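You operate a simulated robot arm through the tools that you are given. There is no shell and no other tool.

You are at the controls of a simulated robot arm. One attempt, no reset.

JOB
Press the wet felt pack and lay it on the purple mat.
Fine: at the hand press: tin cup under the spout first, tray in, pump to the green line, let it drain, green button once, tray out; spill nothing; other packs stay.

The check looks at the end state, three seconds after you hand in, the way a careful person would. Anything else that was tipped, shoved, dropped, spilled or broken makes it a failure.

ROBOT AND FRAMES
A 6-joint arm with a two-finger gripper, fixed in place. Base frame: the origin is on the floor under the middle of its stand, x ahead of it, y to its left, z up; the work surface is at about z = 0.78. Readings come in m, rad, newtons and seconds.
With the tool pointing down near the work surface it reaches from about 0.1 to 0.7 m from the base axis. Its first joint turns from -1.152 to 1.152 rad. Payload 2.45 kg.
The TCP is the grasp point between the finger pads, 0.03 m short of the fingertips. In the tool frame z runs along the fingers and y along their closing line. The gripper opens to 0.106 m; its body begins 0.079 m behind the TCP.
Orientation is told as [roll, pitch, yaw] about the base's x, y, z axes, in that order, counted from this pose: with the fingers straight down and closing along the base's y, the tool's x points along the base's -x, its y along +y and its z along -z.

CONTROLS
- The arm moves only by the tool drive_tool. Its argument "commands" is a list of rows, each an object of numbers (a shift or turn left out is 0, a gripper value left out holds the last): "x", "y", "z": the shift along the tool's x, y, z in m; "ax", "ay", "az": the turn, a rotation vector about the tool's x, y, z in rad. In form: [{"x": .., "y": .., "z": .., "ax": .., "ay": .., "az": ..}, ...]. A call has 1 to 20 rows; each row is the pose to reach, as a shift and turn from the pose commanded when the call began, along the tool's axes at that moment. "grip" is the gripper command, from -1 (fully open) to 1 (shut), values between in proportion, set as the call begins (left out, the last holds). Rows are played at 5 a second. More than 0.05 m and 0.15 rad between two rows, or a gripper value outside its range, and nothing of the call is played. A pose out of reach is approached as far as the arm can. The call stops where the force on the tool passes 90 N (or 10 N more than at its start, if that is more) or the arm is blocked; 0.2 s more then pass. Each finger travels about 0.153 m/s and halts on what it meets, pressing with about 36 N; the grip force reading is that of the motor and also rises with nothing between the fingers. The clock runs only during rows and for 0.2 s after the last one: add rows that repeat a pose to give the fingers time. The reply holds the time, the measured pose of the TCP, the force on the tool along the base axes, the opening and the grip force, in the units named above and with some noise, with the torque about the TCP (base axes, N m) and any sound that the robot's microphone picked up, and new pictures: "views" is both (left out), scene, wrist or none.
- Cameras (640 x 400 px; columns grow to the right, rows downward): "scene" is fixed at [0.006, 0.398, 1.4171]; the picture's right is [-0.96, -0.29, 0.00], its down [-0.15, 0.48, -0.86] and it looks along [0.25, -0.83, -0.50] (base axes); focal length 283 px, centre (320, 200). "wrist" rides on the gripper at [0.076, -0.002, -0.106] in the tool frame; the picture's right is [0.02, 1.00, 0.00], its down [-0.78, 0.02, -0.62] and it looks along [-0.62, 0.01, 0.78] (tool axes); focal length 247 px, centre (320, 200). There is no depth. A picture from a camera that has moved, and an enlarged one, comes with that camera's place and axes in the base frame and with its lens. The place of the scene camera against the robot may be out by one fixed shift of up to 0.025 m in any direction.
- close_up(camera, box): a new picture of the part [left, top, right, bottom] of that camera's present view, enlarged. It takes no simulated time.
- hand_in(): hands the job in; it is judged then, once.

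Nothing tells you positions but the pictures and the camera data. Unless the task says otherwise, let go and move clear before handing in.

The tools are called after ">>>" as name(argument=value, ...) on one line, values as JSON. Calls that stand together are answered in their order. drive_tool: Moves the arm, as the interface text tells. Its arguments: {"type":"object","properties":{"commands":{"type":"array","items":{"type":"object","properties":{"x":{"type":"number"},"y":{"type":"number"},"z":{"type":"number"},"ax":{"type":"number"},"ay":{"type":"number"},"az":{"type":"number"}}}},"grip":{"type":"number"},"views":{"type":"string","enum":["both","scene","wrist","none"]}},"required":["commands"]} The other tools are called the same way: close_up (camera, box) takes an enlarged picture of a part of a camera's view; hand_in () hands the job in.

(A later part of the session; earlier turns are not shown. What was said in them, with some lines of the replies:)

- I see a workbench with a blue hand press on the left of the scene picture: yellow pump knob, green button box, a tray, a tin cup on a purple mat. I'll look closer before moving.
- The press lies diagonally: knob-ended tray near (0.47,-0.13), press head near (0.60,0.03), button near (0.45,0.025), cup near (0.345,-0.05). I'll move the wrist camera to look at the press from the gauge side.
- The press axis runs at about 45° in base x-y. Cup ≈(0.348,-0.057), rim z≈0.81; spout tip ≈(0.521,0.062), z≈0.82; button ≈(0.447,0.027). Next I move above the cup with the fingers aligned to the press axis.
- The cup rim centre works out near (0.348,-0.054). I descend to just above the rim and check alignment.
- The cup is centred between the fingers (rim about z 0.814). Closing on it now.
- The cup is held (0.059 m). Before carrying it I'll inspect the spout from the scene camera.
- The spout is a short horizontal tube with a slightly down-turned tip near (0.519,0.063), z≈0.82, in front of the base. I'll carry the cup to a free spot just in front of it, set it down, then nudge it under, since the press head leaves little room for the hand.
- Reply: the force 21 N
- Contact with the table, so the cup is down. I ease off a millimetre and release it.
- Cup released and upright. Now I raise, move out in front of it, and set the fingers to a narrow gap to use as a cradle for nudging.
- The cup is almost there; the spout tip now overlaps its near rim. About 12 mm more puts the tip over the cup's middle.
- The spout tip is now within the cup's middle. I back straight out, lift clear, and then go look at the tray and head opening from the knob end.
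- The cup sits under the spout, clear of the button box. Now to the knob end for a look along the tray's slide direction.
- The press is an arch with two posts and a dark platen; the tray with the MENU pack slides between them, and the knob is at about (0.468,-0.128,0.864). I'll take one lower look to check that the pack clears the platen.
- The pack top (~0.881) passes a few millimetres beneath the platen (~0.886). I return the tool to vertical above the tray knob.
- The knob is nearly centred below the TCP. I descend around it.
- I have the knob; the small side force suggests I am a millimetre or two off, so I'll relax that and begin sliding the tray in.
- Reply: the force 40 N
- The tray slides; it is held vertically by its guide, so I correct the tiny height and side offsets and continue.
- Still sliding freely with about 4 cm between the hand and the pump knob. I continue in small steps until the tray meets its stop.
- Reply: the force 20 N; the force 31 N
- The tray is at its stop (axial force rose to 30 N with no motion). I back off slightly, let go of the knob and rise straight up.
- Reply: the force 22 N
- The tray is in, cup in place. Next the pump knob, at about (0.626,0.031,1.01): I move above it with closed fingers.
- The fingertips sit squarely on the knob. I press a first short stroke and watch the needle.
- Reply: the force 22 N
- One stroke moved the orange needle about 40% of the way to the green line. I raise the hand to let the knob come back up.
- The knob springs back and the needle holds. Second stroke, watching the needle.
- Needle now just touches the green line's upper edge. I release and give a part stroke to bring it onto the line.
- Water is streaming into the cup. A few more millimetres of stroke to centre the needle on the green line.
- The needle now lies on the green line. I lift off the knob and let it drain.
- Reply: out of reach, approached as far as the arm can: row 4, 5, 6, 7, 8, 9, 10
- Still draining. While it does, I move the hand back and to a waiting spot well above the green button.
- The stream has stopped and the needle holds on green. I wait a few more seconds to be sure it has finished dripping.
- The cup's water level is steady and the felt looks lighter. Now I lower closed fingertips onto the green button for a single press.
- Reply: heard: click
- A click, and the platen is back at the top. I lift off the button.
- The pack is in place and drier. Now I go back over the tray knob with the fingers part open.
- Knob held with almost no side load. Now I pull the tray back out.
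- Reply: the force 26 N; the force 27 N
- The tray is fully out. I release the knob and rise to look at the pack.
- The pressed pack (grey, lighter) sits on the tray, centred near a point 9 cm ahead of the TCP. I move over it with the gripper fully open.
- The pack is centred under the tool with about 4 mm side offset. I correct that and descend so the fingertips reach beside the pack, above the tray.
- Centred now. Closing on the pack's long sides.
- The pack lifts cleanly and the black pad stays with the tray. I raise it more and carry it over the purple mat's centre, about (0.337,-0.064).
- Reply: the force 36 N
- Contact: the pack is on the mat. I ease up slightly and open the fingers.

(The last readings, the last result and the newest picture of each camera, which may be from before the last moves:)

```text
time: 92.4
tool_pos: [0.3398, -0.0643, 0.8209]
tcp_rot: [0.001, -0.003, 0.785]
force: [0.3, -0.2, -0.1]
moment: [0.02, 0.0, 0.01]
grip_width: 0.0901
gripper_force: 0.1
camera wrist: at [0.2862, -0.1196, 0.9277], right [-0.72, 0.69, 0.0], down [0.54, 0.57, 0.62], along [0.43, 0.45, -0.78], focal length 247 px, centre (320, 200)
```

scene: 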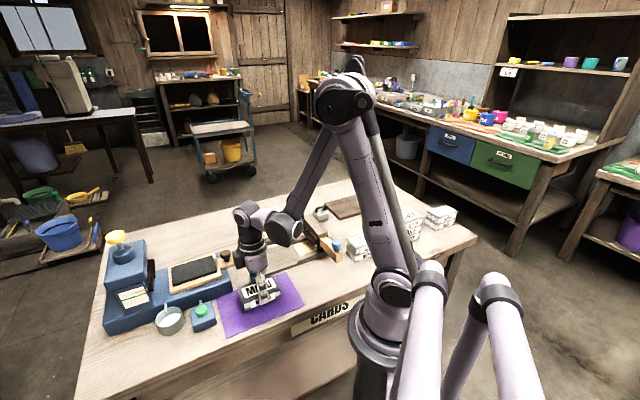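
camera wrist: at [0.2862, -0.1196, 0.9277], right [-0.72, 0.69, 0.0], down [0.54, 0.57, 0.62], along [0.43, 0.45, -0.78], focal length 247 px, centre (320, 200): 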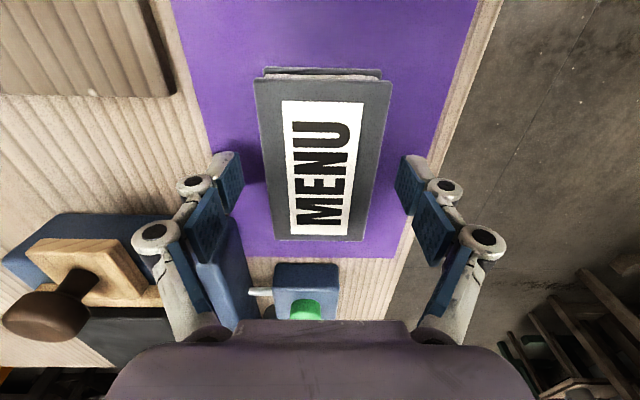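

Released and flat on the mat. I lift straight up and clear, then inspect.

>>> drive_tool(commands=[{"z": -0.02}, {"z": -0.06}, {"z": -0.1}, {"z": -0.14}, {"z": -0.18}, {"z": -0.22}, {"z": -0.26}, {"z": -0.26}], views="both")

>>> close_up(camera="scene", box=[90, 220, 330, 350])

>>> close_up(camera="wrist", box=[180, 20, 440, 220])

>>> close_up(camera="scene", box=[140, 285, 220, 345])

>>> close_up(camera="scene", box=[300, 160, 480, 280])

```text
time: 94.2
tool_pos: [0.3369, -0.0647, 1.0822]
tcp_rot: [-0.001, -0.002, 0.786]
force: [0.3, -0.4, -0.7]
moment: [0.01, 0.0, 0.0]
grip_width: 0.09
gripper_force: 0.0
camera wrist: at [0.284, -0.1217, 1.1891], right [-0.72, 0.69, 0.0], down [0.54, 0.57, 0.62], along [0.43, 0.45, -0.78], focal length 247 px, centre (320, 200)
```

scene: 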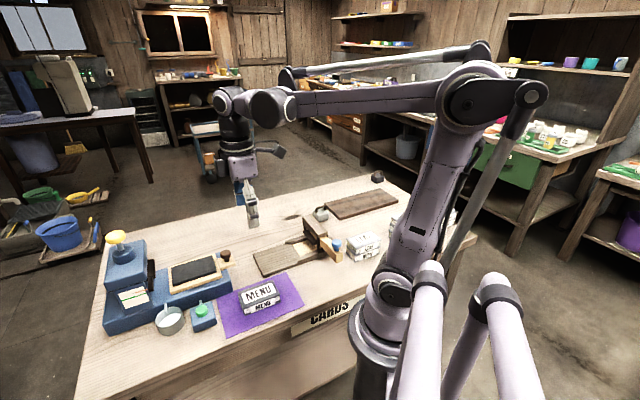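
wrist: 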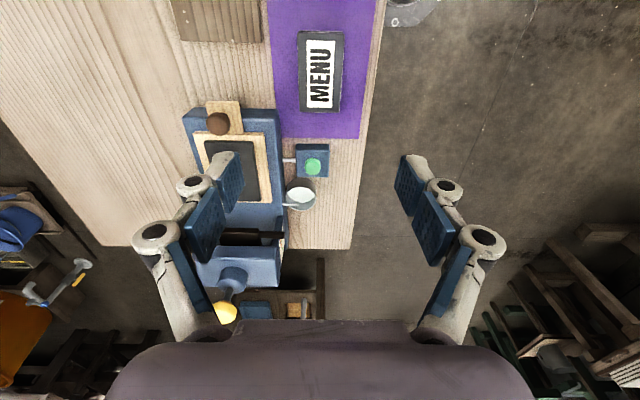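

```text
2.67 times, centred on (210, 285) of scene
camera zoom: at [0.006, 0.398, 1.4171], right [-0.96, -0.29, 0.0], down [-0.15, 0.48, -0.86], along [0.25, -0.83, -0.5], focal length 754 px, centre (613, -27)
```

zoom: 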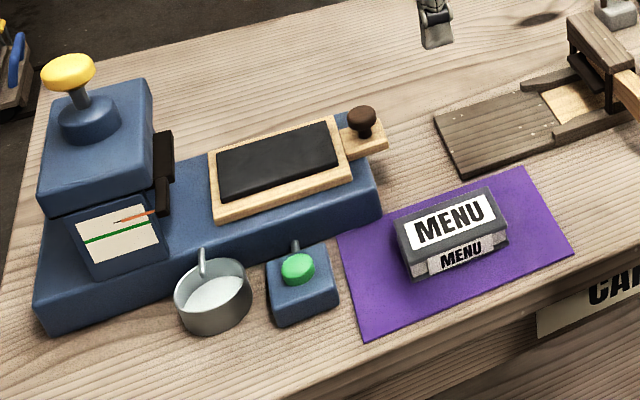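

```text
2.00 times, centred on (310, 120) of wrist
camera zoom: at [0.284, -0.1217, 1.1891], right [-0.72, 0.69, 0.0], down [0.54, 0.57, 0.62], along [0.43, 0.45, -0.78], focal length 494 px, centre (340, 360)
```

zoom: 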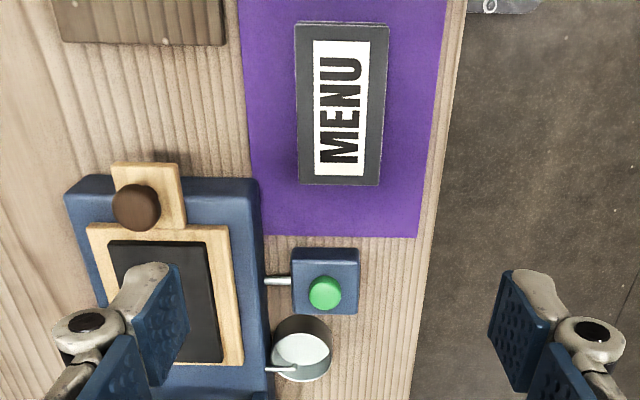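

```text
6.67 times, centred on (180, 315) of scene
camera zoom: at [0.006, 0.398, 1.4171], right [-0.96, -0.29, 0.0], down [-0.15, 0.48, -0.86], along [0.25, -0.83, -0.5], focal length 1886 px, centre (1253, -567)
```

zoom: 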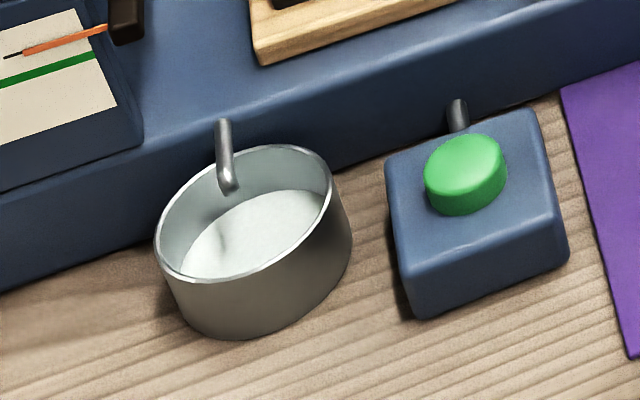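

```text
3.33 times, centred on (390, 220) of scene
camera zoom: at [0.006, 0.398, 1.4171], right [-0.96, -0.29, 0.0], down [-0.15, 0.48, -0.86], along [0.25, -0.83, -0.5], focal length 943 px, centre (87, 133)
```

zoom: 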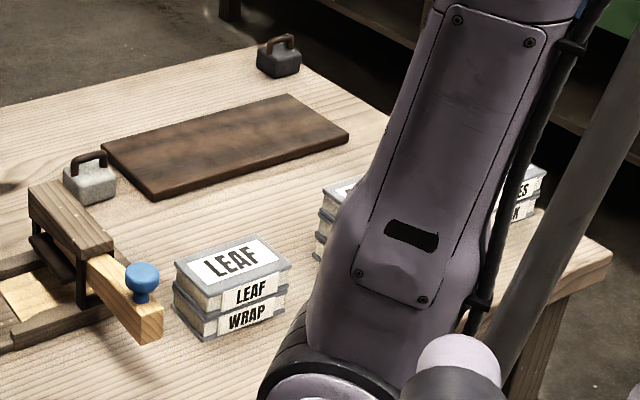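

The pressed MENU pack lies flat inside the purple mat. The cup is upright under the spout holding the water with no spill, the tray is out, the platen is up, and the other packs haven't moved. The arm is clear, so I'm handing in.

>>> hand_in()

```text
The job is handed in.
```

The wet felt pack (labelled MENU) is pressed and lying flat near the centre of the purple mat. I've handed the job in but have had no result back.

- **Cup:** I moved the tin cup under the spout first. It is still there, upright, holding the drained water, and I saw no spill in the close-ups.
- **Press:** I pushed the tray in to its stop, then pumped until the needle covered the green line. I waited until the stream stopped and the water level held steady.
- **Release:** One press of the green button clicked and the needle went back to its start mark. I then pulled the tray fully out.
- **Other packs:** The packs I could see had not moved. The arm blocked part of the view of the ones behind it, but it never worked near them.

The gripper is open and clear of everything.
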